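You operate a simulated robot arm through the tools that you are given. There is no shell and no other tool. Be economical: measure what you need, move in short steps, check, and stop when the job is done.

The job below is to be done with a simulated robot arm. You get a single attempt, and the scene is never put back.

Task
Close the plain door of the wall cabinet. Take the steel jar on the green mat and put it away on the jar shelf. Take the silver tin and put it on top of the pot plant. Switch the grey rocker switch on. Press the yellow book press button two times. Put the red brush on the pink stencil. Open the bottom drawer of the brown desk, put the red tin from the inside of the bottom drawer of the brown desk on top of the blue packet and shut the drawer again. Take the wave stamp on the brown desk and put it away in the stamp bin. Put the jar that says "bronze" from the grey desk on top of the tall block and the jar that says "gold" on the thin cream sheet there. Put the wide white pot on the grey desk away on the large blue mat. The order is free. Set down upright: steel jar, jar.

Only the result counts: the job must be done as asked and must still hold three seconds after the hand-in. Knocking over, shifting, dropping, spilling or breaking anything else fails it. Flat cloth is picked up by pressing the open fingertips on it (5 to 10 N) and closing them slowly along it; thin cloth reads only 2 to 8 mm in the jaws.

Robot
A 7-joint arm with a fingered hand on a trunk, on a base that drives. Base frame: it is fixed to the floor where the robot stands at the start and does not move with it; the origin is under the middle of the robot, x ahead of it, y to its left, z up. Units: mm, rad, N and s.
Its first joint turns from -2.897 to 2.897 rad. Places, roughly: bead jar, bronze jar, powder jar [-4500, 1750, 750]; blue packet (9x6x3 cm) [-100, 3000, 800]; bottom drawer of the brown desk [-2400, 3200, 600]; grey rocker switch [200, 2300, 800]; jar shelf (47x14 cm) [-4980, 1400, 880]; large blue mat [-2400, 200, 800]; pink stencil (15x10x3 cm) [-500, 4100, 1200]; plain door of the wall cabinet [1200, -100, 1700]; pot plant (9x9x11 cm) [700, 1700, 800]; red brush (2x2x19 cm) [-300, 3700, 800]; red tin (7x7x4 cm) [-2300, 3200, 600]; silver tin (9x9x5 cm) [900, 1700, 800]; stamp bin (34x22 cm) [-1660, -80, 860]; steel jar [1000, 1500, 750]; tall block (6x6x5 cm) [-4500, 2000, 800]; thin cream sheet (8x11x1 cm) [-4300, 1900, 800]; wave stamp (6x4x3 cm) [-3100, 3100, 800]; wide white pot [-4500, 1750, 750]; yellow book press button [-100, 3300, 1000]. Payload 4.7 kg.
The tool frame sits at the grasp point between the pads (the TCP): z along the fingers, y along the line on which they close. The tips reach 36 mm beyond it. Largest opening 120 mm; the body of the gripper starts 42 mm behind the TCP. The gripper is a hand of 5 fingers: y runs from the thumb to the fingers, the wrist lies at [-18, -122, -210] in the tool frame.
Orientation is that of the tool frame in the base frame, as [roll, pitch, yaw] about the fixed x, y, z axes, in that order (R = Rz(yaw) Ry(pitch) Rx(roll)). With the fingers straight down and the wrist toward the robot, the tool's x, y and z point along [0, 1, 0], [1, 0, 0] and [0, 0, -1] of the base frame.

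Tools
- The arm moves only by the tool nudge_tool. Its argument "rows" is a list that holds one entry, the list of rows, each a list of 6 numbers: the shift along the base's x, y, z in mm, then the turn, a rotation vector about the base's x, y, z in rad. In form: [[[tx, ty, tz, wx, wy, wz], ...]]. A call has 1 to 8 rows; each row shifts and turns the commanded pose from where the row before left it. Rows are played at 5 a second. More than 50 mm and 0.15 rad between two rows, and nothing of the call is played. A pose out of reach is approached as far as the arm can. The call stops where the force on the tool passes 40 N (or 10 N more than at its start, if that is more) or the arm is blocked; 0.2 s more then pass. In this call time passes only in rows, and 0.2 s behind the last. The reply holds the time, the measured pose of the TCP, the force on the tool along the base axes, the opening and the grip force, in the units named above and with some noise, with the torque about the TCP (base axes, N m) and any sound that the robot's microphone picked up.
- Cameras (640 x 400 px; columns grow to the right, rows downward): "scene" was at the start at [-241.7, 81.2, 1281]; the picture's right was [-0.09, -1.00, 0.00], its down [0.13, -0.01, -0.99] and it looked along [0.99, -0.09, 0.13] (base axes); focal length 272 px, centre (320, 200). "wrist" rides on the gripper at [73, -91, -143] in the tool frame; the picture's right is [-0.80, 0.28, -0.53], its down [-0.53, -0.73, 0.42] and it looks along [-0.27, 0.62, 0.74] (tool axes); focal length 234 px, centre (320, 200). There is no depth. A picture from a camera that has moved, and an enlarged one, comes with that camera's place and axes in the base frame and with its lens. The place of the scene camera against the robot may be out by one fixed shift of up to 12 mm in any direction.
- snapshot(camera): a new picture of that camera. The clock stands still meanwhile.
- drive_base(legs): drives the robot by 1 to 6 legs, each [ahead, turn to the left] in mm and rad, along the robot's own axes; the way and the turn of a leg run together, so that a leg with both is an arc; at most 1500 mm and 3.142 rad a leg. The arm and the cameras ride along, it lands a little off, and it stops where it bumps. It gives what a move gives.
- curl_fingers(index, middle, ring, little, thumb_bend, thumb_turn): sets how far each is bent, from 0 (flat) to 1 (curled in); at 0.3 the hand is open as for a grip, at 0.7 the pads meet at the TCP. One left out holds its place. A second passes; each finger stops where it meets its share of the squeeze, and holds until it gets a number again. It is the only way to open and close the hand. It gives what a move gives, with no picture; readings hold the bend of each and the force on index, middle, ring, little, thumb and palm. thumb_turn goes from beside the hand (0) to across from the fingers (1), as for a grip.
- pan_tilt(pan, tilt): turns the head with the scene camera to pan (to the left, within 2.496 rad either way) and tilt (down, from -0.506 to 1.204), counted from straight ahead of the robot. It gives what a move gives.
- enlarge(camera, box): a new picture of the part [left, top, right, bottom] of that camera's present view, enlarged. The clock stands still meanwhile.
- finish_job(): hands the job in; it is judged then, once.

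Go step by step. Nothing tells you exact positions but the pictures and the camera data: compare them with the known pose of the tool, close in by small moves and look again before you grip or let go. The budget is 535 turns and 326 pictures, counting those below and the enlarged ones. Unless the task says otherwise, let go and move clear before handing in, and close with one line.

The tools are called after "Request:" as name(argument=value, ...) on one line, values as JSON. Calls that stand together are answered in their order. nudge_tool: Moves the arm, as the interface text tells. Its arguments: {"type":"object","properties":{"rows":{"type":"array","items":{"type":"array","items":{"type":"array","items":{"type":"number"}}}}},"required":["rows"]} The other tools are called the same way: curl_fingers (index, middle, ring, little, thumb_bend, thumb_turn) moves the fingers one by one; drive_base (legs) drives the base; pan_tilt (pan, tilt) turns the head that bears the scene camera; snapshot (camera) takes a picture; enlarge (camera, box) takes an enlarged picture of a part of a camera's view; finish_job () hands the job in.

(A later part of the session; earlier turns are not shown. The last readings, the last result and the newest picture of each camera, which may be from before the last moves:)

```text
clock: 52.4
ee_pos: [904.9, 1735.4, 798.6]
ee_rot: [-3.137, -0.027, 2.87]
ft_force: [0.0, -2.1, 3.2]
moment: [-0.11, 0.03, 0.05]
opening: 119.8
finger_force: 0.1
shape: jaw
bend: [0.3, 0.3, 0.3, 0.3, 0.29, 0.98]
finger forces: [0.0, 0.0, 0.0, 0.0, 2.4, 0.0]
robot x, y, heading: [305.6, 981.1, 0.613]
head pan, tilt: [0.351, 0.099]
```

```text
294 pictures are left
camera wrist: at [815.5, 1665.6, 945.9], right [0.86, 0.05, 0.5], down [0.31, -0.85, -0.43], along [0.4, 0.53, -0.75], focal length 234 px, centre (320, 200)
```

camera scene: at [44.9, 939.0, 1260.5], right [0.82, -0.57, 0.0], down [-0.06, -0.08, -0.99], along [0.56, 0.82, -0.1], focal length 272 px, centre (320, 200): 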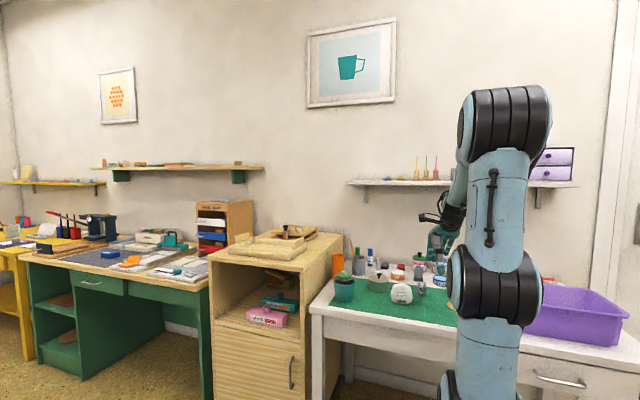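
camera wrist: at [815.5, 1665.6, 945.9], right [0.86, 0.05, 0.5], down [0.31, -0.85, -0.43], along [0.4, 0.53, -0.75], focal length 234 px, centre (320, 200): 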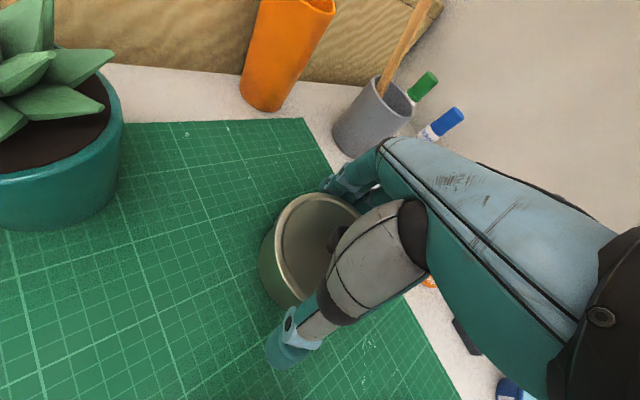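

The thumb touches the tin lightly; the tin sits a few mm nearer. I shift back 7 mm and check the force.

Request:
nudge_tool(rows=[[[-2, -4, 0, 0, 0, 0], [-1, -4, 0, 0, 0, 0]]])

```text
clock: 53.0
ee_pos: [903.4, 1726.9, 799.7]
ee_rot: [-3.136, -0.026, 2.871]
ft_force: [0.5, 0.1, 0.1]
moment: [0.02, 0.02, -0.01]
opening: 120.0
finger_force: 0.1
shape: jaw
bend: [0.3, 0.3, 0.3, 0.3, 0.3, 0.98]
finger forces: [0.5, 0.1, 0.1, 0.0, 0.0, 0.1]
robot x, y, heading: [306.0, 977.8, 0.613]
head pan, tilt: [0.351, 0.099]
```

Clear now. I lower a few mm and close gently.

Request:
nudge_tool(rows=[[[0, 0, -7, 0, 0, 0]]])

Request:
curl_fingers(index=0.42, middle=0.42, ring=0.42, little=0.42, thumb_bend=0.42)

Request:
snapshot(camera="wrist")

```text
clock: 53.4
ee_pos: [903.2, 1728.2, 792.0]
ee_rot: [-3.137, -0.027, 2.872]
ft_force: [-0.5, 1.0, 2.5]
moment: [0.14, 0.02, -0.04]
opening: 120.2
finger_force: 0.1
shape: jaw
bend: [0.3, 0.3, 0.3, 0.3, 0.3, 0.98]
finger forces: [2.6, 0.1, 0.0, 0.0, 0.0, 0.1]
robot x, y, heading: [305.4, 980.6, 0.613]
head pan, tilt: [0.351, 0.099]
```

```text
clock: 54.4
ee_pos: [903.4, 1727.7, 792.4]
ee_rot: [-3.135, -0.027, 2.87]
ft_force: [0.5, 2.5, 8.9]
moment: [0.27, -0.08, -0.02]
opening: 111.8
finger_force: 14.5
shape: fingers
bend: [0.31, 0.41, 0.42, 0.42, 0.37, 0.97]
finger forces: [15.0, 2.7, 0.0, 0.1, 11.9, 0.0]
robot x, y, heading: [304.4, 977.7, 0.619]
head pan, tilt: [0.351, 0.099]
```

```text
293 pictures are left
camera wrist: at [812.2, 1658.0, 939.1], right [0.86, 0.05, 0.5], down [0.31, -0.85, -0.43], along [0.4, 0.53, -0.75], focal length 234 px, centre (320, 200)
```

wrist: 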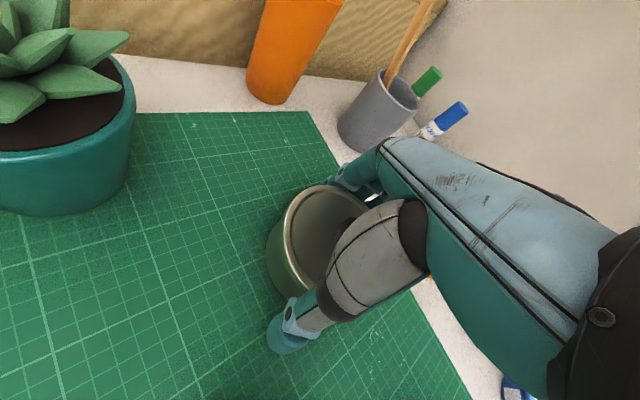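

The index seems to catch the rim from above. I open wider, rise, recentre by a few mm and lower again.

Request:
curl_fingers(index=0.2, middle=0.2, ring=0.2, little=0.2, thumb_bend=0.2)

Request:
nudge_tool(rows=[[[0, 0, 20, 0, 0, 0], [-3, 3, 0, 0, 0, 0]]])

Request:
snapshot(camera="wrist")

Request:
nudge_tool(rows=[[[0, 0, -12, 0, 0, 0], [0, 0, -10, 0, 0, 0]]])

```text
clock: 55.4
ee_pos: [902.1, 1727.2, 791.9]
ee_rot: [-3.135, -0.028, 2.871]
ft_force: [0.4, 0.0, 0.2]
moment: [0.0, 0.01, 0.0]
opening: 149.1
finger_force: 0.1
shape: fingers
bend: [0.2, 0.2, 0.2, 0.2, 0.2, 0.97]
finger forces: [0.0, 0.1, 0.1, 0.0, 0.1, 0.1]
robot x, y, heading: [304.5, 980.4, 0.618]
head pan, tilt: [0.351, 0.099]
```

```text
clock: 56.0
ee_pos: [900.0, 1729.8, 812.3]
ee_rot: [-3.136, -0.025, 2.871]
ft_force: [0.4, -0.7, 0.3]
moment: [-0.01, 0.01, 0.01]
opening: 149.0
finger_force: 0.1
shape: fingers
bend: [0.2, 0.2, 0.2, 0.2, 0.2, 0.97]
finger forces: [0.1, 0.0, 0.0, 0.1, 0.0, 0.1]
robot x, y, heading: [307.9, 982.0, 0.611]
head pan, tilt: [0.351, 0.099]
```

```text
292 pictures are left
camera wrist: at [809.2, 1660.7, 958.9], right [0.86, 0.05, 0.5], down [0.31, -0.85, -0.43], along [0.4, 0.53, -0.75], focal length 234 px, centre (320, 200)
```

wrist: 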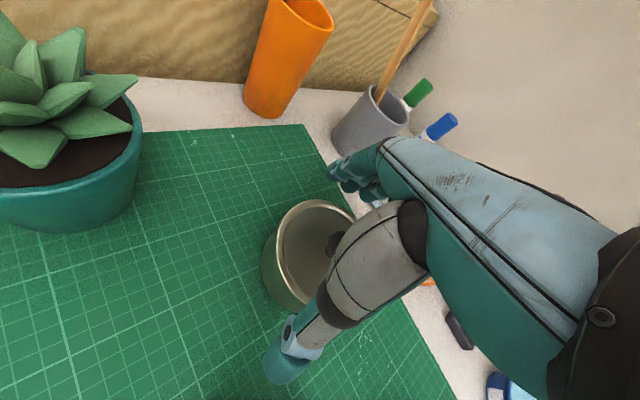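

```text
clock: 56.6
ee_pos: [899.0, 1729.5, 791.5]
ee_rot: [-3.136, -0.026, 2.87]
ft_force: [-1.1, 0.3, 0.7]
moment: [-0.03, 0.02, -0.01]
opening: 149.1
finger_force: 0.2
shape: fingers
bend: [0.2, 0.2, 0.2, 0.2, 0.2, 0.97]
finger forces: [0.0, 0.0, 0.0, 0.0, 0.0, 0.0]
robot x, y, heading: [303.9, 983.0, 0.616]
head pan, tilt: [0.351, 0.099]
```

Free now at grip height with a wide hand. I close in small stages.

Request:
curl_fingers(index=0.38, middle=0.38, ring=0.4, little=0.42, thumb_bend=0.38)

Request:
snapshot(camera="wrist")

```text
clock: 57.6
ee_pos: [899.6, 1731.0, 792.7]
ee_rot: [-3.137, -0.027, 2.871]
ft_force: [0.3, 0.8, 6.5]
moment: [0.4, -0.28, 0.03]
opening: 112.3
finger_force: 10.2
shape: fingers
bend: [0.33, 0.36, 0.4, 0.42, 0.35, 0.97]
finger forces: [6.9, 7.5, 0.0, 0.0, 6.8, 0.0]
robot x, y, heading: [306.2, 979.7, 0.617]
head pan, tilt: [0.351, 0.099]
```

```text
291 pictures are left
camera wrist: at [809.0, 1660.5, 937.6], right [0.86, 0.05, 0.5], down [0.31, -0.85, -0.43], along [0.4, 0.53, -0.75], focal length 234 px, centre (320, 200)
```

wrist: 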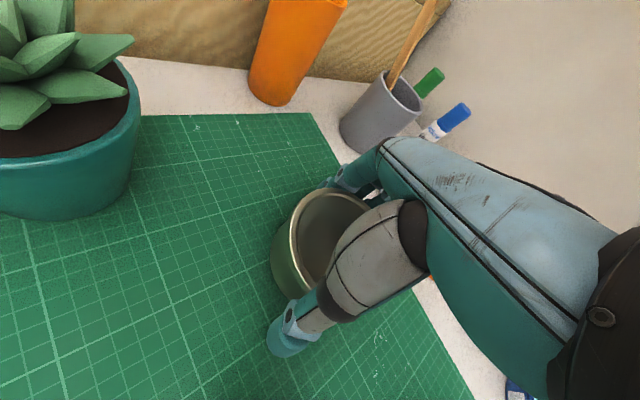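

Index, middle and thumb hold with about 7 N each. I squeeze a little more and lift a bit.

Request:
curl_fingers(index=0.45, middle=0.45, ring=0.5, little=0.5, thumb_bend=0.42)

Request:
nudge_tool(rows=[[[0, 0, 10, 0, 0, 0], [0, 0, 20, 0, 0, 0]]])

Request:
snapshot(camera="wrist")

```text
clock: 58.6
ee_pos: [899.7, 1729.7, 792.9]
ee_rot: [-3.138, -0.026, 2.871]
ft_force: [1.6, 4.7, 17.4]
moment: [1.1, -0.61, 0.07]
opening: 106.3
finger_force: 23.8
shape: fingers
bend: [0.36, 0.4, 0.48, 0.5, 0.37, 0.97]
finger forces: [12.8, 17.9, 1.7, 0.0, 14.8, 0.0]
robot x, y, heading: [307.5, 977.7, 0.617]
head pan, tilt: [0.351, 0.099]
```

```text
clock: 59.2
ee_pos: [899.4, 1728.5, 819.9]
ee_rot: [-3.133, -0.03, 2.872]
ft_force: [-0.7, 0.1, -1.9]
moment: [0.04, 0.01, -0.01]
opening: 106.2
finger_force: 15.2
shape: fingers
bend: [0.36, 0.44, 0.49, 0.5, 0.37, 0.97]
finger forces: [11.8, 1.4, 1.2, 0.0, 15.4, 0.1]
robot x, y, heading: [303.7, 983.0, 0.616]
head pan, tilt: [0.351, 0.099]
```

```text
290 pictures are left
camera wrist: at [808.3, 1659.6, 965.6], right [0.86, 0.06, 0.5], down [0.31, -0.85, -0.43], along [0.4, 0.53, -0.75], focal length 234 px, centre (320, 200)
```

wrist: 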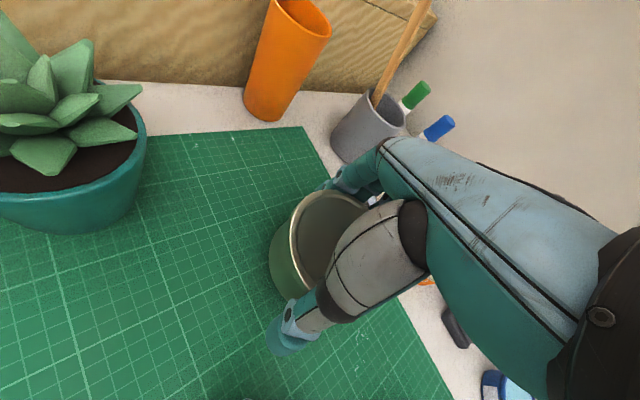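

The tin is lifted (about 2 N). I raise it and carry it left over the pot plant.

Request:
curl_fingers(middle=0.5, ring=0.55)

Request:
nudge_tool(rows=[[[0, 0, 40, 0, 0, 0.05], [0, 0, 40, 0, 0, 0.05], [0, 0, 40, 0, 0, 0.05], [-5, 0, 30, 0, 0, 0]]])

Request:
nudge_tool(rows=[[[-40, 2, 0, 0, 0, 0.02], [-40, 2, 0, 0, 0, 0.02], [-40, 2, 0, 0, 0, 0.02]]])

Request:
snapshot(camera="wrist")

Request:
pan_tilt(pan=0.4, tilt=0.35)

Request:
snapshot(camera="scene")

```text
clock: 60.2
ee_pos: [899.6, 1727.3, 821.4]
ee_rot: [-3.139, -0.026, 2.869]
ft_force: [0.2, -0.7, -1.1]
moment: [0.02, -0.03, 0.0]
opening: 106.1
finger_force: 17.3
shape: fingers
bend: [0.37, 0.47, 0.52, 0.5, 0.37, 0.97]
finger forces: [10.2, 3.7, 3.2, 0.0, 17.7, 0.0]
robot x, y, heading: [304.3, 974.4, 0.617]
head pan, tilt: [0.351, 0.099]
heard: snap
```

```text
clock: 61.2
ee_pos: [893.6, 1731.1, 969.9]
ee_rot: [-3.135, -0.029, 3.02]
ft_force: [-0.2, 1.1, -0.9]
moment: [-0.02, 0.04, 0.02]
opening: 106.0
finger_force: 17.1
shape: fingers
bend: [0.38, 0.47, 0.52, 0.5, 0.37, 0.97]
finger forces: [10.2, 3.4, 3.3, 0.1, 17.5, 0.1]
robot x, y, heading: [306.2, 981.4, 0.614]
head pan, tilt: [0.351, 0.099]
```

```text
clock: 62.0
ee_pos: [775.5, 1736.0, 971.7]
ee_rot: [-3.134, -0.026, 3.081]
ft_force: [-0.6, -0.2, -1.1]
moment: [-0.01, 0.04, 0.0]
opening: 106.1
finger_force: 16.5
shape: fingers
bend: [0.38, 0.47, 0.52, 0.5, 0.37, 0.96]
finger forces: [10.1, 3.5, 3.2, 0.0, 17.4, 0.0]
robot x, y, heading: [304.3, 981.5, 0.616]
head pan, tilt: [0.351, 0.099]
```

```text
289 pictures are left
camera wrist: at [700.2, 1649.9, 1116.7], right [0.83, 0.23, 0.5], down [0.47, -0.77, -0.43], along [0.28, 0.6, -0.75], focal length 234 px, centre (320, 200)
```

wrist: 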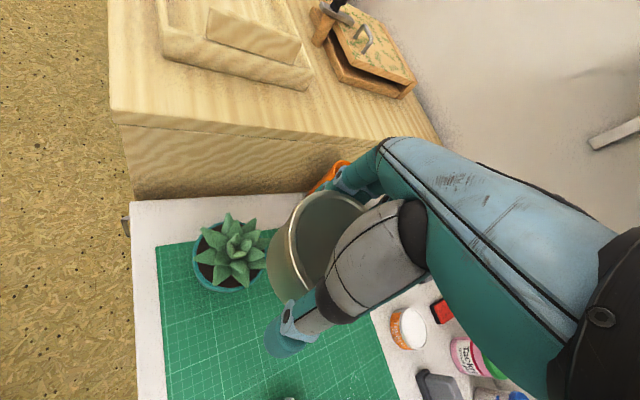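

```text
clock: 62.8
ee_pos: [775.0, 1736.6, 971.7]
ee_rot: [-3.137, -0.026, 3.082]
ft_force: [0.0, -1.2, -1.4]
moment: [0.01, 0.01, -0.01]
opening: 106.3
finger_force: 17.2
shape: fingers
bend: [0.38, 0.47, 0.52, 0.5, 0.37, 0.96]
finger forces: [10.2, 3.5, 3.1, 0.1, 17.3, 0.0]
robot x, y, heading: [304.4, 978.3, 0.614]
head pan, tilt: [0.4, 0.351]
```

```text
288 pictures are left
camera scene: at [41.7, 942.5, 1237.3], right [0.85, -0.53, 0.0], down [-0.18, -0.29, -0.94], along [0.49, 0.8, -0.34], focal length 272 px, centre (320, 200)
```

scene: 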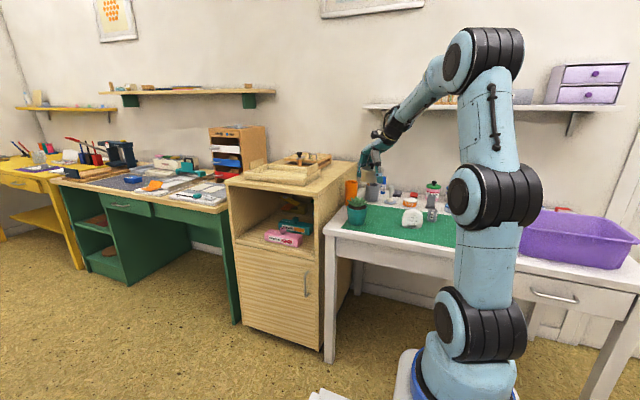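

I heard a snap, so I look closely at the tin in the hand.

Request:
enlarge(camera="wrist", box=[180, 160, 440, 322])

Request:
enlarge(camera="scene", box=[320, 100, 480, 250])

```text
2.46 times, centred on (310, 241) of wrist
camera zoom: at [700.0, 1650.0, 1117.1], right [0.83, 0.23, 0.5], down [0.48, -0.77, -0.43], along [0.28, 0.6, -0.75], focal length 576 px, centre (345, 99)
```

zoom: 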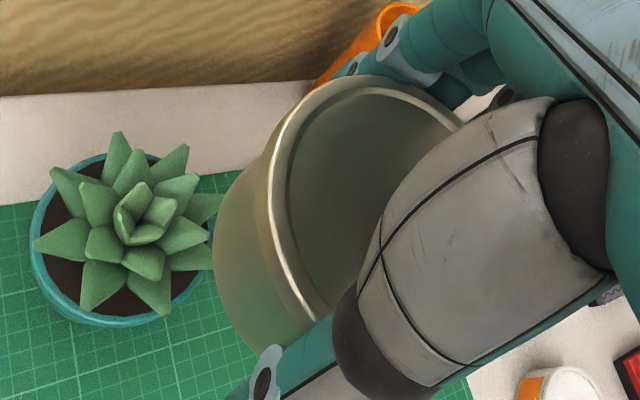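

```text
2.67 times, centred on (400, 175) of scene
camera zoom: at [41.7, 942.5, 1237.3], right [0.85, -0.53, 0.0], down [-0.18, -0.29, -0.94], along [0.49, 0.8, -0.34], focal length 725 px, centre (107, 267)
```

zoom: 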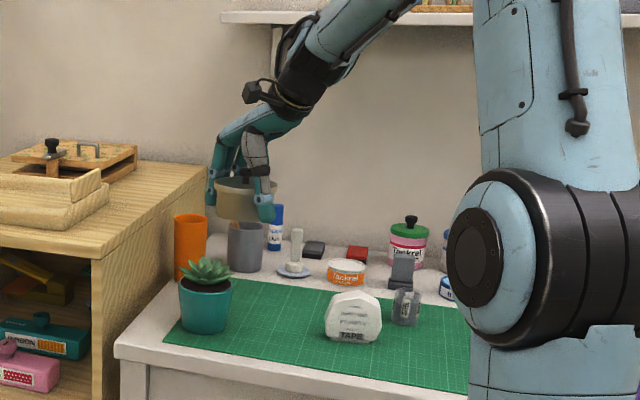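

The tin is held level and looks intact. The plant's centre is about [723, 1741]; I move over it and lower gently.

Request:
nudge_tool(rows=[[[-25, 2, 0, 0, 0, 0.01], [-24, 2, 0, 0, 0, 0.01], [0, 0, -20, 0, 0, 0], [0, 0, -20, 0, 0, 0]]])

Request:
enlarge(camera="scene", box=[320, 150, 420, 240])

Request:
snapshot(camera="wrist")

```text
clock: 63.8
ee_pos: [725.5, 1740.2, 931.3]
ee_rot: [-3.136, -0.024, 3.101]
ft_force: [-0.6, -0.4, 0.4]
moment: [0.01, -0.04, 0.02]
opening: 106.2
finger_force: 16.8
shape: fingers
bend: [0.38, 0.47, 0.52, 0.5, 0.37, 0.96]
finger forces: [10.1, 3.5, 3.1, 0.0, 17.3, 0.0]
robot x, y, heading: [306.8, 980.0, 0.615]
head pan, tilt: [0.4, 0.351]
```

```text
4.44 times, centred on (370, 195) of scene
camera zoom: at [41.6, 942.4, 1237.2], right [0.85, -0.53, 0.0], down [-0.18, -0.29, -0.94], along [0.49, 0.8, -0.34], focal length 1209 px, centre (98, 222)
```

zoom: 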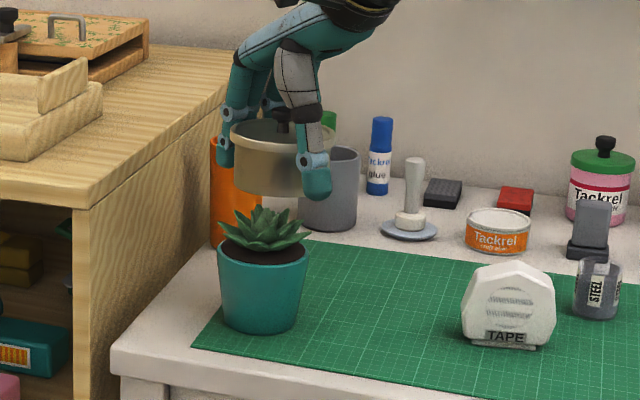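

```text
284 pictures are left
camera wrist: at [652.8, 1652.3, 1077.0], right [0.83, 0.25, 0.5], down [0.49, -0.76, -0.43], along [0.27, 0.61, -0.75], focal length 234 px, centre (320, 200)
```

wrist: 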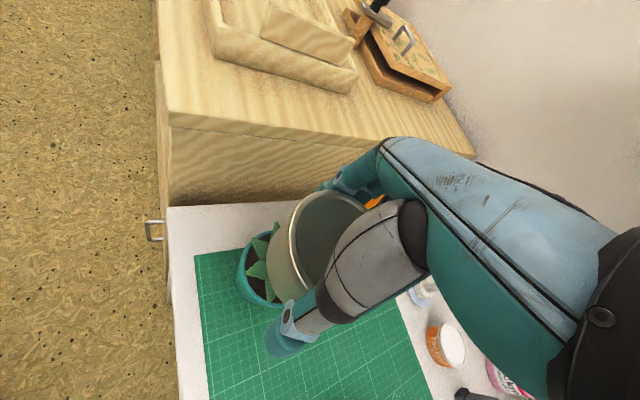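

The knob and tin are intact and the tin hangs just above the plant, slightly right of it. I shift 6 mm and lower until contact.

Request:
nudge_tool(rows=[[[-6, 4, -5, 0, 0, 0], [0, 0, -6, 0, 0, 0], [0, 0, -6, 0, 0, 0]]])

Request:
enlarge(camera="scene", box=[320, 150, 420, 240])

```text
clock: 64.6
ee_pos: [720.1, 1743.5, 914.0]
ee_rot: [-3.135, -0.026, 3.101]
ft_force: [-1.2, 0.5, -1.2]
moment: [0.01, 0.02, 0.01]
opening: 106.0
finger_force: 17.2
shape: fingers
bend: [0.38, 0.47, 0.52, 0.5, 0.37, 0.96]
finger forces: [10.2, 3.5, 3.0, 0.0, 17.3, 0.0]
robot x, y, heading: [305.1, 978.3, 0.613]
head pan, tilt: [0.4, 0.351]
```

```text
4.44 times, centred on (370, 195) of scene
camera zoom: at [41.7, 942.5, 1237.2], right [0.85, -0.53, 0.0], down [-0.18, -0.29, -0.94], along [0.49, 0.8, -0.34], focal length 1209 px, centre (98, 222)
```

zoom: 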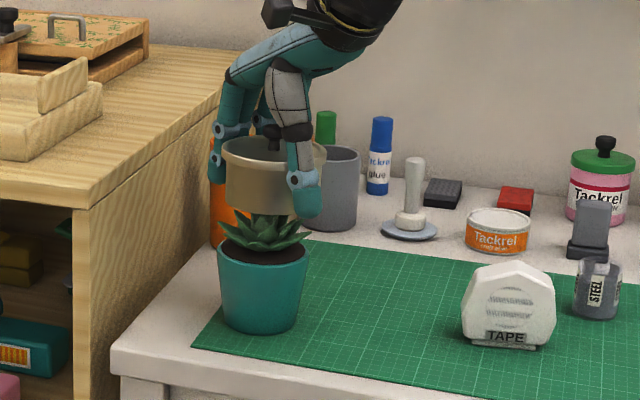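

Still about 8 mm to the right in the picture; I shift again and lower to contact.

Request:
nudge_tool(rows=[[[-6, 4, -3, 0, 0, 0], [0, 0, -4, 0, 0, 0], [0, 0, -4, 0, 0, 0]]])

Request:
enlarge(camera="scene", box=[320, 150, 420, 240])

```text
clock: 65.4
ee_pos: [713.6, 1748.6, 903.1]
ee_rot: [-3.136, -0.026, 3.103]
ft_force: [-0.3, 0.2, -1.6]
moment: [0.01, 0.02, -0.01]
opening: 106.0
finger_force: 17.2
shape: fingers
bend: [0.38, 0.47, 0.52, 0.5, 0.37, 0.96]
finger forces: [10.1, 3.4, 3.1, 0.0, 17.2, 0.0]
robot x, y, heading: [308.0, 981.2, 0.614]
head pan, tilt: [0.4, 0.351]
```

```text
4.44 times, centred on (370, 195) of scene
camera zoom: at [41.7, 942.5, 1237.2], right [0.85, -0.53, 0.0], down [-0.18, -0.29, -0.94], along [0.49, 0.8, -0.34], focal length 1209 px, centre (98, 222)
```

zoom: 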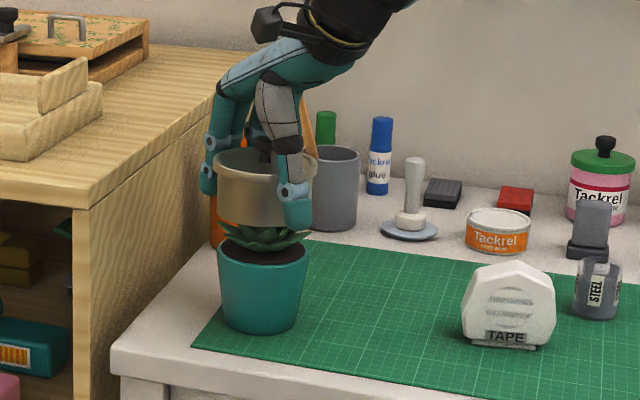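

Laterally aligned now. I check with the wrist view and continue lowering.

Request:
nudge_tool(rows=[[[0, 0, -4, 0, 0, 0], [0, 0, -4, 0, 0, 0], [0, 0, -3, 0, 0, 0]]])

Request:
snapshot(camera="wrist")

```text
clock: 66.2
ee_pos: [714.4, 1749.5, 896.5]
ee_rot: [-3.141, -0.024, 3.102]
ft_force: [-2.5, -4.0, 29.7]
moment: [0.11, -0.25, -0.06]
opening: 107.2
finger_force: 21.7
shape: fingers
bend: [0.39, 0.47, 0.52, 0.5, 0.36, 0.96]
finger forces: [11.2, 3.7, 4.0, 0.0, 23.7, 0.1]
robot x, y, heading: [308.9, 981.3, 0.618]
head pan, tilt: [0.4, 0.351]
```

```text
281 pictures are left
camera wrist: at [640.7, 1659.8, 1041.6], right [0.83, 0.25, 0.51], down [0.49, -0.75, -0.44], along [0.27, 0.61, -0.74], focal length 234 px, centre (320, 200)
```

wrist: 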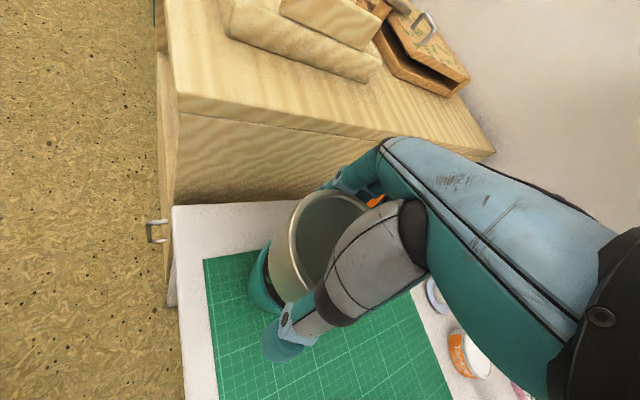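

Contact at z 896. I relieve the pressure, then open the hand slowly.

Request:
nudge_tool(rows=[[[0, 0, 3, 0, 0, 0]]])

Request:
curl_fingers(index=0.34, middle=0.36, ring=0.4, little=0.4, thumb_bend=0.33)

Request:
enlarge(camera="scene", box=[320, 150, 420, 240])

```text
clock: 66.6
ee_pos: [714.3, 1748.6, 896.1]
ee_rot: [-3.14, -0.028, 3.101]
ft_force: [-1.6, 0.8, 26.4]
moment: [0.29, -0.18, 0.03]
opening: 106.9
finger_force: 20.6
shape: fingers
bend: [0.39, 0.47, 0.52, 0.5, 0.37, 0.96]
finger forces: [11.7, 4.4, 4.7, 0.0, 20.5, 0.0]
robot x, y, heading: [304.3, 980.8, 0.614]
head pan, tilt: [0.4, 0.351]
```

```text
clock: 67.6
ee_pos: [713.2, 1748.3, 893.7]
ee_rot: [-3.135, -0.027, 3.101]
ft_force: [-0.8, -1.2, 3.7]
moment: [-0.08, -0.01, -0.05]
opening: 118.6
finger_force: 3.8
shape: fingers
bend: [0.32, 0.36, 0.4, 0.4, 0.32, 0.97]
finger forces: [3.1, 0.0, 0.0, 0.0, 5.0, 0.0]
robot x, y, heading: [304.5, 977.3, 0.615]
head pan, tilt: [0.4, 0.351]
```

```text
4.44 times, centred on (370, 195) of scene
camera zoom: at [41.6, 942.4, 1237.2], right [0.85, -0.53, 0.0], down [-0.18, -0.29, -0.94], along [0.49, 0.8, -0.34], focal length 1209 px, centre (98, 222)
```

zoom: 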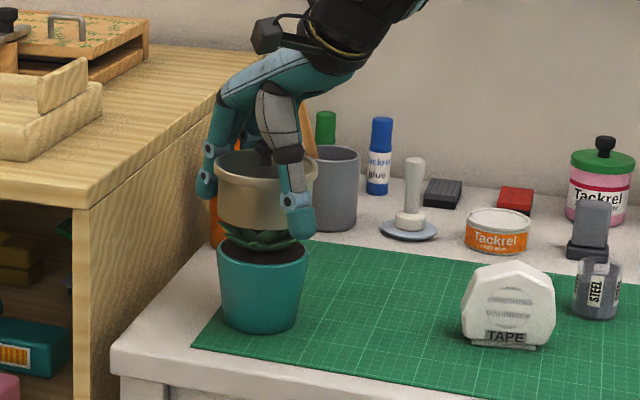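

The tin sits on the plant. I open fully and rise straight up.

Request:
curl_fingers(index=0.15, middle=0.15, ring=0.15, little=0.15, thumb_bend=0.15)

Request:
nudge_tool(rows=[[[0, 0, 15, 0, 0, 0], [0, 0, 20, 0, 0, 0], [0, 0, 25, 0, 0, 0]]])

Request:
enlarge(camera="scene", box=[320, 150, 420, 240])

Request:
snapshot(camera="wrist")

```text
clock: 68.6
ee_pos: [713.8, 1748.7, 894.8]
ee_rot: [-3.135, -0.028, 3.102]
ft_force: [-0.1, -0.6, 0.1]
moment: [0.0, 0.03, 0.03]
opening: 161.9
finger_force: 0.1
shape: fingers
bend: [0.15, 0.15, 0.15, 0.15, 0.15, 0.97]
finger forces: [0.0, 0.0, 0.0, 0.1, 0.0, 0.0]
robot x, y, heading: [306.8, 978.6, 0.617]
head pan, tilt: [0.4, 0.351]
heard: snap
```

```text
clock: 69.4
ee_pos: [714.0, 1748.5, 953.6]
ee_rot: [-3.138, -0.026, 3.1]
ft_force: [-0.4, 0.5, -0.2]
moment: [0.01, -0.01, -0.05]
opening: 162.1
finger_force: 0.0
shape: fingers
bend: [0.15, 0.15, 0.15, 0.15, 0.15, 0.97]
finger forces: [0.1, 0.0, 0.0, 0.0, 0.1, 0.1]
robot x, y, heading: [304.3, 978.7, 0.62]
head pan, tilt: [0.4, 0.351]
```

```text
4.44 times, centred on (370, 195) of scene
camera zoom: at [41.7, 942.6, 1237.2], right [0.85, -0.53, 0.0], down [-0.18, -0.29, -0.94], along [0.49, 0.8, -0.34], focal length 1209 px, centre (98, 222)
```

zoom: 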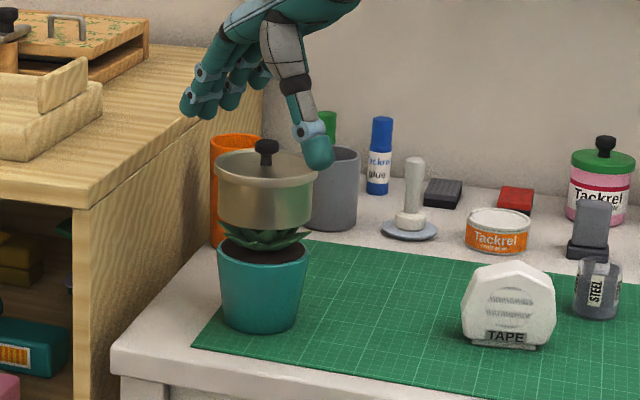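

```text
278 pictures are left
camera wrist: at [641.8, 1660.7, 1100.7], right [0.83, 0.25, 0.5], down [0.49, -0.76, -0.43], along [0.27, 0.61, -0.75], focal length 234 px, centre (320, 200)
```

wrist: 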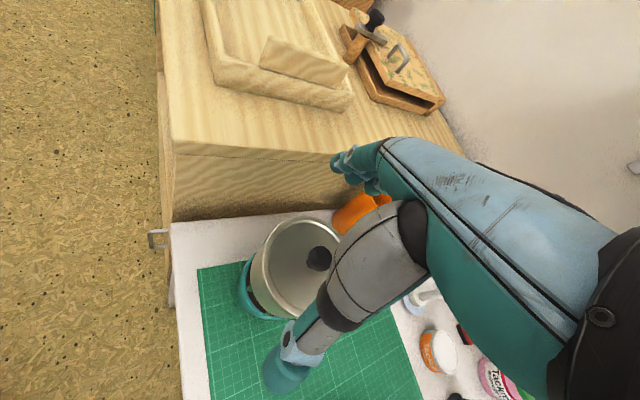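

The tin rests on the plant, upright and centred. Now the steel jar: I move over to it at safe height while turning the hand back.

Request:
nudge_tool(rows=[[[0, 0, 25, 0, 0, 0], [41, -23, 0, 0, 0, -0.07], [41, -23, 0, 0, 0, -0.07], [41, -23, 0, 0, 0, -0.07], [41, -23, 0, 0, 0, -0.07], [41, -23, 0, 0, 0, -0.07], [41, -23, 0, 0, 0, -0.07], [41, -23, 0, 0, 0, -0.07]]])

Request:
snapshot(camera="wrist")

```text
clock: 71.2
ee_pos: [1001.2, 1586.5, 979.9]
ee_rot: [-3.137, -0.025, 2.611]
ft_force: [-1.1, 0.1, 1.0]
moment: [-0.04, 0.0, 0.01]
opening: 161.8
finger_force: 0.0
shape: fingers
bend: [0.15, 0.15, 0.15, 0.15, 0.15, 0.98]
finger forces: [0.0, 0.1, 0.0, 0.1, 0.0, 0.1]
robot x, y, heading: [305.9, 978.3, 0.619]
head pan, tilt: [0.4, 0.351]
```

```text
277 pictures are left
camera wrist: at [895.6, 1543.4, 1126.5], right [0.85, -0.17, 0.5], down [0.08, -0.9, -0.43], along [0.52, 0.41, -0.75], focal length 234 px, centre (320, 200)
```

wrist: 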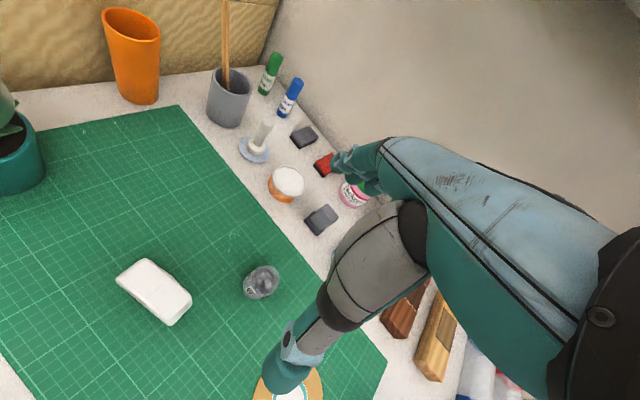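

I zoom in on the steel jar.

Request:
enlarge(camera="wrist", box=[200, 225, 328, 305])

```text
5.00 times, centred on (264, 265) of wrist
camera zoom: at [895.6, 1543.4, 1126.5], right [0.85, -0.17, 0.5], down [0.08, -0.9, -0.43], along [0.52, 0.41, -0.75], focal length 1171 px, centre (600, -125)
```

zoom: 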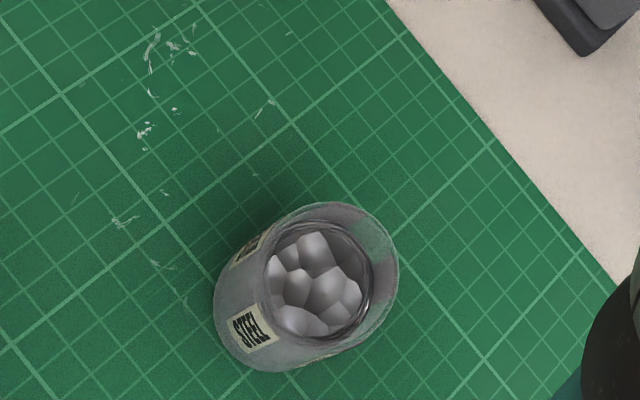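

The jar stands at about [1009, 1588], 50 mm tall, ~40 mm wide, open on top with steel beads. I shape the hand and descend over it.

Request:
curl_fingers(index=0.35, middle=0.35, ring=0.35, little=0.35, thumb_bend=0.35)

Request:
nudge_tool(rows=[[[8, 2, -40, 0, 0, 0], [0, 0, -45, 0, 0, 0], [0, 0, -45, 0, 0, 0]]])

Request:
snapshot(camera="wrist")

```text
clock: 72.2
ee_pos: [1000.7, 1586.7, 980.1]
ee_rot: [-3.136, -0.027, 2.611]
ft_force: [1.1, 0.4, 0.1]
moment: [-0.03, -0.01, -0.06]
opening: 108.3
finger_force: 0.0
shape: fingers
bend: [0.35, 0.35, 0.35, 0.35, 0.35, 0.98]
finger forces: [0.0, 0.0, 0.0, 0.1, 0.0, 0.1]
robot x, y, heading: [305.7, 980.6, 0.616]
head pan, tilt: [0.4, 0.351]
```

```text
clock: 73.0
ee_pos: [1009.7, 1588.8, 850.3]
ee_rot: [-3.138, -0.026, 2.61]
ft_force: [-0.3, 0.4, 2.1]
moment: [-0.01, -0.03, -0.01]
opening: 108.3
finger_force: 0.0
shape: fingers
bend: [0.35, 0.35, 0.35, 0.35, 0.35, 0.98]
finger forces: [0.0, 0.0, 0.1, 0.1, 0.0, 0.1]
robot x, y, heading: [302.3, 982.0, 0.611]
head pan, tilt: [0.4, 0.351]
```

```text
275 pictures are left
camera wrist: at [903.0, 1544.8, 996.6], right [0.85, -0.17, 0.5], down [0.08, -0.9, -0.44], along [0.53, 0.41, -0.75], focal length 234 px, centre (320, 200)
```

wrist: 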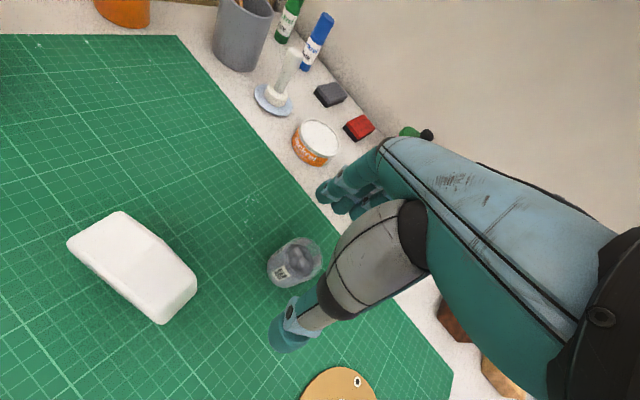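

Still centred. I go down to grip height and close gently.

Request:
nudge_tool(rows=[[[0, 1, -30, 0, 0, 0], [0, 0, -26, 0, 0, 0]]])

Request:
snapshot(camera="wrist")

Request:
curl_fingers(index=0.5, middle=0.5, ring=0.45, little=0.4, thumb_bend=0.5)

Request:
snapshot(camera="wrist")

```text
clock: 73.6
ee_pos: [1008.8, 1590.7, 794.4]
ee_rot: [-3.136, -0.027, 2.61]
ft_force: [0.0, 0.9, 1.7]
moment: [0.0, 0.0, -0.02]
opening: 108.5
finger_force: 0.1
shape: fingers
bend: [0.35, 0.35, 0.35, 0.35, 0.35, 0.98]
finger forces: [0.0, 0.0, 0.0, 0.0, 0.1, 0.0]
robot x, y, heading: [307.1, 980.5, 0.621]
head pan, tilt: [0.4, 0.351]
```

```text
274 pictures are left
camera wrist: at [903.1, 1546.3, 940.0], right [0.85, -0.17, 0.5], down [0.08, -0.9, -0.43], along [0.53, 0.41, -0.75], focal length 234 px, centre (320, 200)
```

wrist: 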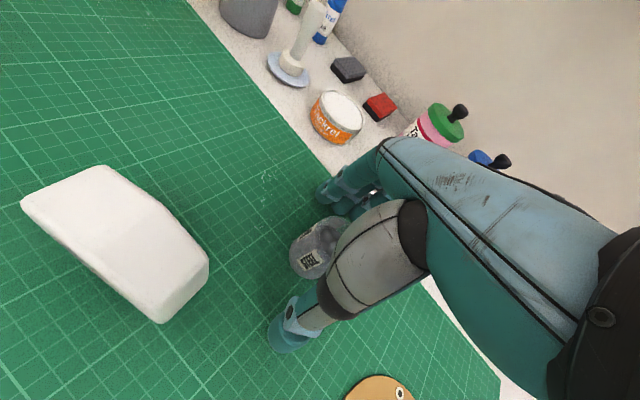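

```text
clock: 74.6
ee_pos: [1008.5, 1590.7, 793.8]
ee_rot: [-3.135, -0.027, 2.61]
ft_force: [0.4, -0.4, 2.0]
moment: [0.07, -0.05, -0.01]
opening: 63.7
finger_force: 0.6
shape: fingers
bend: [0.5, 0.5, 0.45, 0.4, 0.5, 0.98]
finger forces: [0.0, 1.9, 0.1, 0.0, 0.0, 0.0]
robot x, y, heading: [307.9, 979.2, 0.615]
head pan, tilt: [0.4, 0.351]
```

```text
273 pictures are left
camera wrist: at [903.2, 1546.4, 940.1], right [0.85, -0.17, 0.5], down [0.08, -0.9, -0.43], along [0.52, 0.41, -0.75], focal length 234 px, centre (320, 200)
```

wrist: 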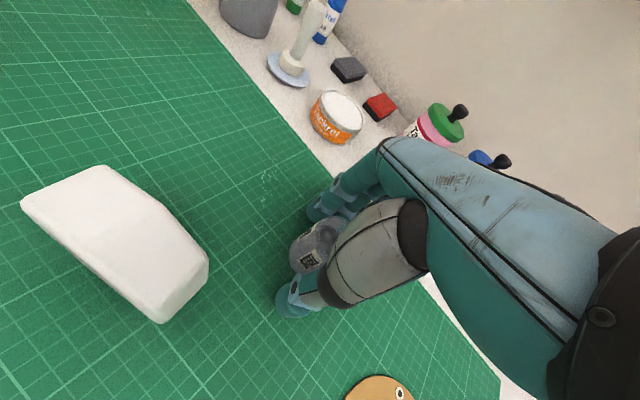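

Middle finger touches; I bring the thumb in until it opposes.

Request:
curl_fingers(index=0.53, ring=0.5, thumb_bend=0.58)

Request:
curl_fingers(index=0.57, middle=0.54, ring=0.53, thumb_bend=0.6)

Request:
snapshot(camera="wrist")

```text
clock: 75.6
ee_pos: [1008.5, 1589.4, 793.6]
ee_rot: [-3.136, -0.025, 2.61]
ft_force: [0.7, 0.6, 2.2]
moment: [0.06, -0.11, 0.02]
opening: 48.8
finger_force: 1.6
shape: fingers
bend: [0.53, 0.5, 0.5, 0.4, 0.57, 0.98]
finger forces: [0.1, 2.3, 0.0, 0.0, 0.0, 0.0]
robot x, y, heading: [304.5, 983.1, 0.617]
head pan, tilt: [0.4, 0.351]
```

```text
clock: 76.6
ee_pos: [1009.4, 1590.1, 793.8]
ee_rot: [-3.136, -0.026, 2.611]
ft_force: [0.0, 0.0, 2.0]
moment: [0.05, -0.01, 0.02]
opening: 39.9
finger_force: 0.6
shape: fingers
bend: [0.56, 0.54, 0.53, 0.4, 0.6, 0.98]
finger forces: [0.1, 0.9, 0.0, 0.1, 0.1, 0.1]
robot x, y, heading: [308.8, 982.5, 0.618]
head pan, tilt: [0.4, 0.351]
```

```text
272 pictures are left
camera wrist: at [903.2, 1546.4, 939.9], right [0.85, -0.17, 0.5], down [0.08, -0.9, -0.43], along [0.52, 0.41, -0.75], focal length 234 px, centre (320, 200)
```

wrist: 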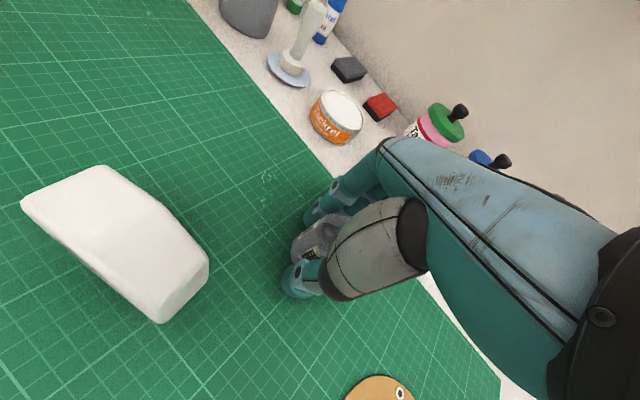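

Nearly touching on both sides. I close a bit further.

Request:
curl_fingers(index=0.62, middle=0.58, ring=0.55, thumb_bend=0.65)

Request:
enlarge(camera="wrist", box=[250, 160, 410, 320])

```text
clock: 77.6
ee_pos: [1009.0, 1590.1, 794.6]
ee_rot: [-3.135, -0.025, 2.61]
ft_force: [0.3, 0.5, -0.7]
moment: [0.03, 0.04, -0.02]
opening: 34.5
finger_force: 3.4
shape: fingers
bend: [0.58, 0.57, 0.55, 0.4, 0.62, 0.97]
finger forces: [3.0, 0.2, 0.0, 0.0, 3.3, 0.0]
robot x, y, heading: [307.0, 979.1, 0.611]
head pan, tilt: [0.4, 0.351]
```

```text
2.50 times, centred on (330, 240) of wrist
camera zoom: at [903.2, 1546.4, 939.9], right [0.85, -0.17, 0.5], down [0.08, -0.9, -0.43], along [0.52, 0.41, -0.75], focal length 585 px, centre (295, 100)
```

zoom: 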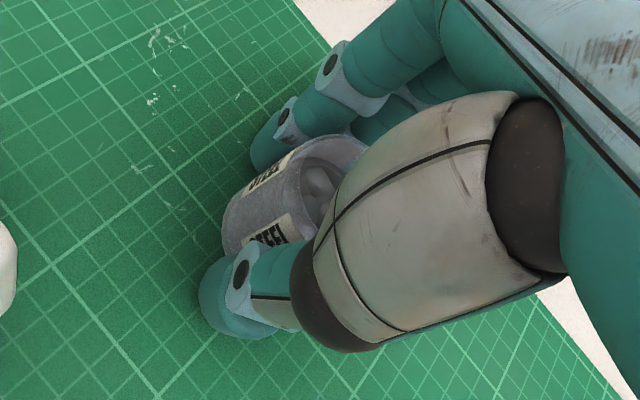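

Index and thumb hold the jar with 3 N each. I firm the grip and lift slightly.

Request:
curl_fingers(index=0.66, middle=0.64, ring=0.58, thumb_bend=0.69)

Request:
nudge_tool(rows=[[[0, 0, 6, 0, 0, 0], [0, 0, 12, 0, 0, 0]]])

Request:
enlarge(camera="wrist", box=[250, 160, 410, 320])

Request:
enlarge(camera="scene", box=[380, 150, 480, 240])

```text
clock: 78.6
ee_pos: [1007.9, 1590.6, 795.0]
ee_rot: [-3.136, -0.027, 2.612]
ft_force: [-0.2, -0.6, 0.2]
moment: [-0.02, 0.01, -0.03]
opening: 33.2
finger_force: 8.2
shape: fingers
bend: [0.6, 0.61, 0.57, 0.4, 0.62, 0.97]
finger forces: [4.6, 4.0, 0.0, 0.0, 8.8, 0.0]
robot x, y, heading: [307.9, 978.4, 0.614]
head pan, tilt: [0.4, 0.351]
```

```text
clock: 79.2
ee_pos: [1009.2, 1589.9, 813.1]
ee_rot: [-3.136, -0.026, 2.611]
ft_force: [-0.6, 0.1, -1.3]
moment: [0.02, 0.01, -0.02]
opening: 33.4
finger_force: 8.4
shape: fingers
bend: [0.6, 0.61, 0.57, 0.4, 0.62, 0.97]
finger forces: [4.6, 3.9, 0.1, 0.0, 8.6, 0.0]
robot x, y, heading: [302.4, 978.7, 0.614]
head pan, tilt: [0.4, 0.351]
```

```text
2.50 times, centred on (330, 240) of wrist
camera zoom: at [903.3, 1546.7, 957.8], right [0.85, -0.17, 0.5], down [0.08, -0.9, -0.43], along [0.52, 0.41, -0.75], focal length 585 px, centre (295, 100)
```

zoom: 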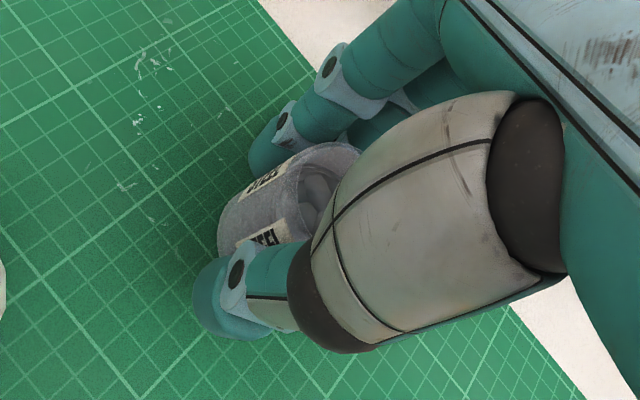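

```text
4.44 times, centred on (430, 195) of scene
camera zoom: at [41.8, 942.5, 1237.2], right [0.85, -0.53, 0.0], down [-0.18, -0.29, -0.94], along [0.49, 0.8, -0.34], focal length 1209 px, centre (-169, 222)
```

zoom: 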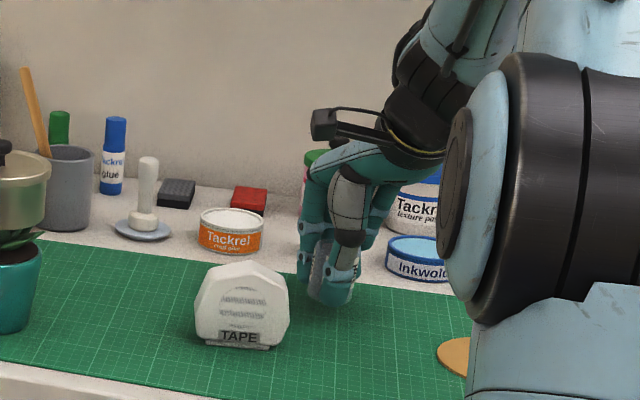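

The jar is held upright. I lift it, bring the arm in toward the robot, then turn toward the long aisle and look.

Request:
nudge_tool(rows=[[[0, 0, 30, 0, 0, 0], [0, 0, 40, 0, 0, 0], [0, 0, 40, 0, 0, 0], [0, 0, 40, 0, 0, 0], [-20, -20, 20, 0, 0, -0.03], [-30, -30, 0, 0, 0, -0.03], [-30, -30, 0, 0, 0, -0.03], [-20, -30, 0, 0, 0, -0.03]]])

Request:
drive_base(legs=[[0, 0.8], [0, 0.78]])

Request:
pan_tilt(pan=0.3, tilt=0.35)

Request:
snapshot(camera="scene")

```text
clock: 81.0
ee_pos: [908.9, 1481.7, 981.4]
ee_rot: [-3.136, -0.026, 2.49]
ft_force: [-0.4, -0.1, -1.7]
moment: [-0.02, 0.03, -0.01]
opening: 33.1
finger_force: 8.2
shape: fingers
bend: [0.6, 0.61, 0.57, 0.4, 0.62, 0.97]
finger forces: [4.8, 3.8, 0.0, 0.0, 8.5, 0.1]
robot x, y, heading: [307.3, 976.7, 0.617]
head pan, tilt: [0.4, 0.351]
```

```text
clock: 85.5
ee_pos: [-200.6, 1579.3, 982.0]
ee_rot: [-3.136, -0.026, -2.211]
ft_force: [-0.4, 0.9, 0.0]
moment: [-0.03, 0.04, -0.04]
opening: 32.6
finger_force: 7.8
shape: fingers
bend: [0.6, 0.61, 0.57, 0.4, 0.62, 0.97]
finger forces: [4.4, 3.5, 0.0, 0.0, 7.9, 0.0]
robot x, y, heading: [302.6, 981.0, 2.198]
head pan, tilt: [0.4, 0.351]
```

```text
clock: 86.2
ee_pos: [-201.0, 1578.2, 981.6]
ee_rot: [-3.136, -0.025, -2.212]
ft_force: [0.2, 0.7, -0.1]
moment: [-0.01, 0.01, -0.02]
opening: 32.5
finger_force: 8.1
shape: fingers
bend: [0.6, 0.61, 0.57, 0.4, 0.62, 0.97]
finger forces: [4.5, 3.7, 0.1, 0.0, 7.9, 0.0]
robot x, y, heading: [306.0, 979.7, 2.199]
head pan, tilt: [0.3, 0.351]
```

```text
268 pictures are left
camera scene: at [362.0, 730.4, 1237.2], right [0.6, 0.8, 0.0], down [0.27, -0.21, -0.94], along [-0.75, 0.56, -0.34], focal length 272 px, centre (320, 200)
```

scene: 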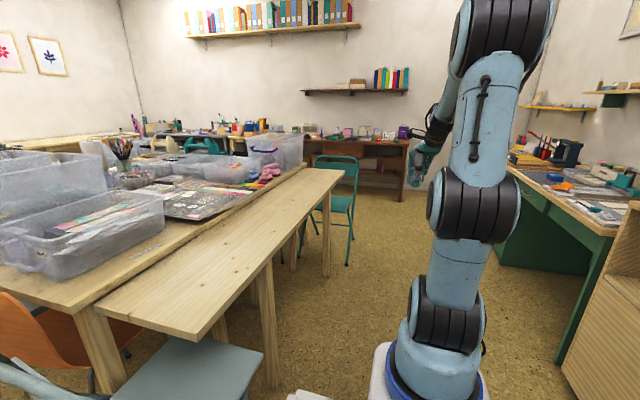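

The aisle ahead is clear; the teal chair stays left. I firm the grip slightly and drive along the aisle.

Request:
curl_fingers(index=0.7, middle=0.68, thumb_bend=0.73)

Request:
drive_base(legs=[[1300, -0.02], [1300, 0.02]])

Request:
pan_tilt(pan=1.2, tilt=0.4)

Request:
snapshot(camera="scene")

Request:
snapshot(camera="wrist")

```text
clock: 87.2
ee_pos: [-201.0, 1577.9, 982.0]
ee_rot: [-3.135, -0.027, -2.213]
ft_force: [0.4, -0.3, -1.4]
moment: [0.0, 0.0, 0.02]
opening: 31.5
finger_force: 14.5
shape: fingers
bend: [0.61, 0.63, 0.57, 0.4, 0.62, 0.96]
finger forces: [8.2, 6.5, 0.0, 0.0, 14.1, 0.0]
robot x, y, heading: [306.1, 979.4, 2.195]
head pan, tilt: [0.3, 0.351]
```

```text
clock: 99.8
ee_pos: [-1696.4, 3705.8, 981.6]
ee_rot: [-3.136, -0.028, -2.211]
ft_force: [-0.7, -0.9, -0.5]
moment: [0.01, -0.03, 0.01]
opening: 31.1
finger_force: 14.4
shape: fingers
bend: [0.61, 0.63, 0.57, 0.4, 0.62, 0.96]
finger forces: [8.1, 6.5, 0.0, 0.0, 14.0, 0.0]
robot x, y, heading: [-1191.4, 3103.9, 2.197]
head pan, tilt: [0.3, 0.351]
```

```text
clock: 101.0
ee_pos: [-1696.2, 3706.4, 981.4]
ee_rot: [-3.137, -0.027, -2.211]
ft_force: [-0.4, 0.6, -1.7]
moment: [0.0, -0.03, -0.02]
opening: 31.4
finger_force: 13.8
shape: fingers
bend: [0.61, 0.63, 0.57, 0.4, 0.62, 0.96]
finger forces: [8.2, 6.5, 0.0, 0.1, 13.9, 0.0]
robot x, y, heading: [-1192.4, 3104.6, 2.196]
head pan, tilt: [1.201, 0.4]
```

```text
267 pictures are left
camera scene: at [-1148.4, 2778.9, 1232.7], right [-0.25, 0.97, 0.0], down [0.38, 0.1, -0.92], along [-0.89, -0.23, -0.39], focal length 272 px, centre (320, 200)
```

scene: 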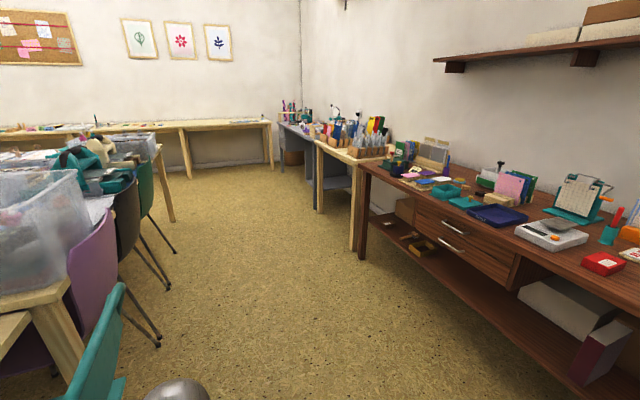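

```text
266 pictures are left
camera wrist: at [-1665.9, 3596.3, 1128.1], right [0.26, 0.82, 0.5], down [0.9, -0.02, -0.43], along [-0.35, 0.57, -0.75], focal length 234 px, centre (320, 200)
```

wrist: 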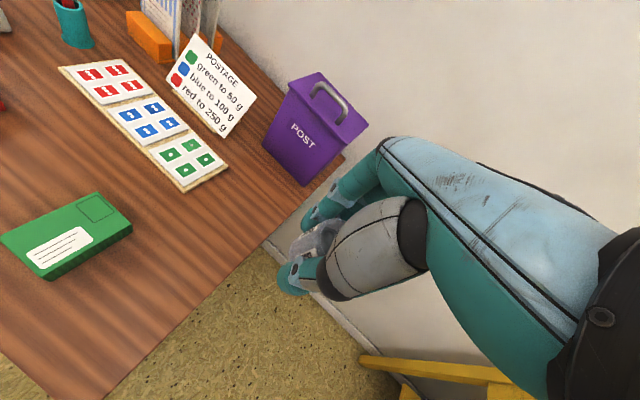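

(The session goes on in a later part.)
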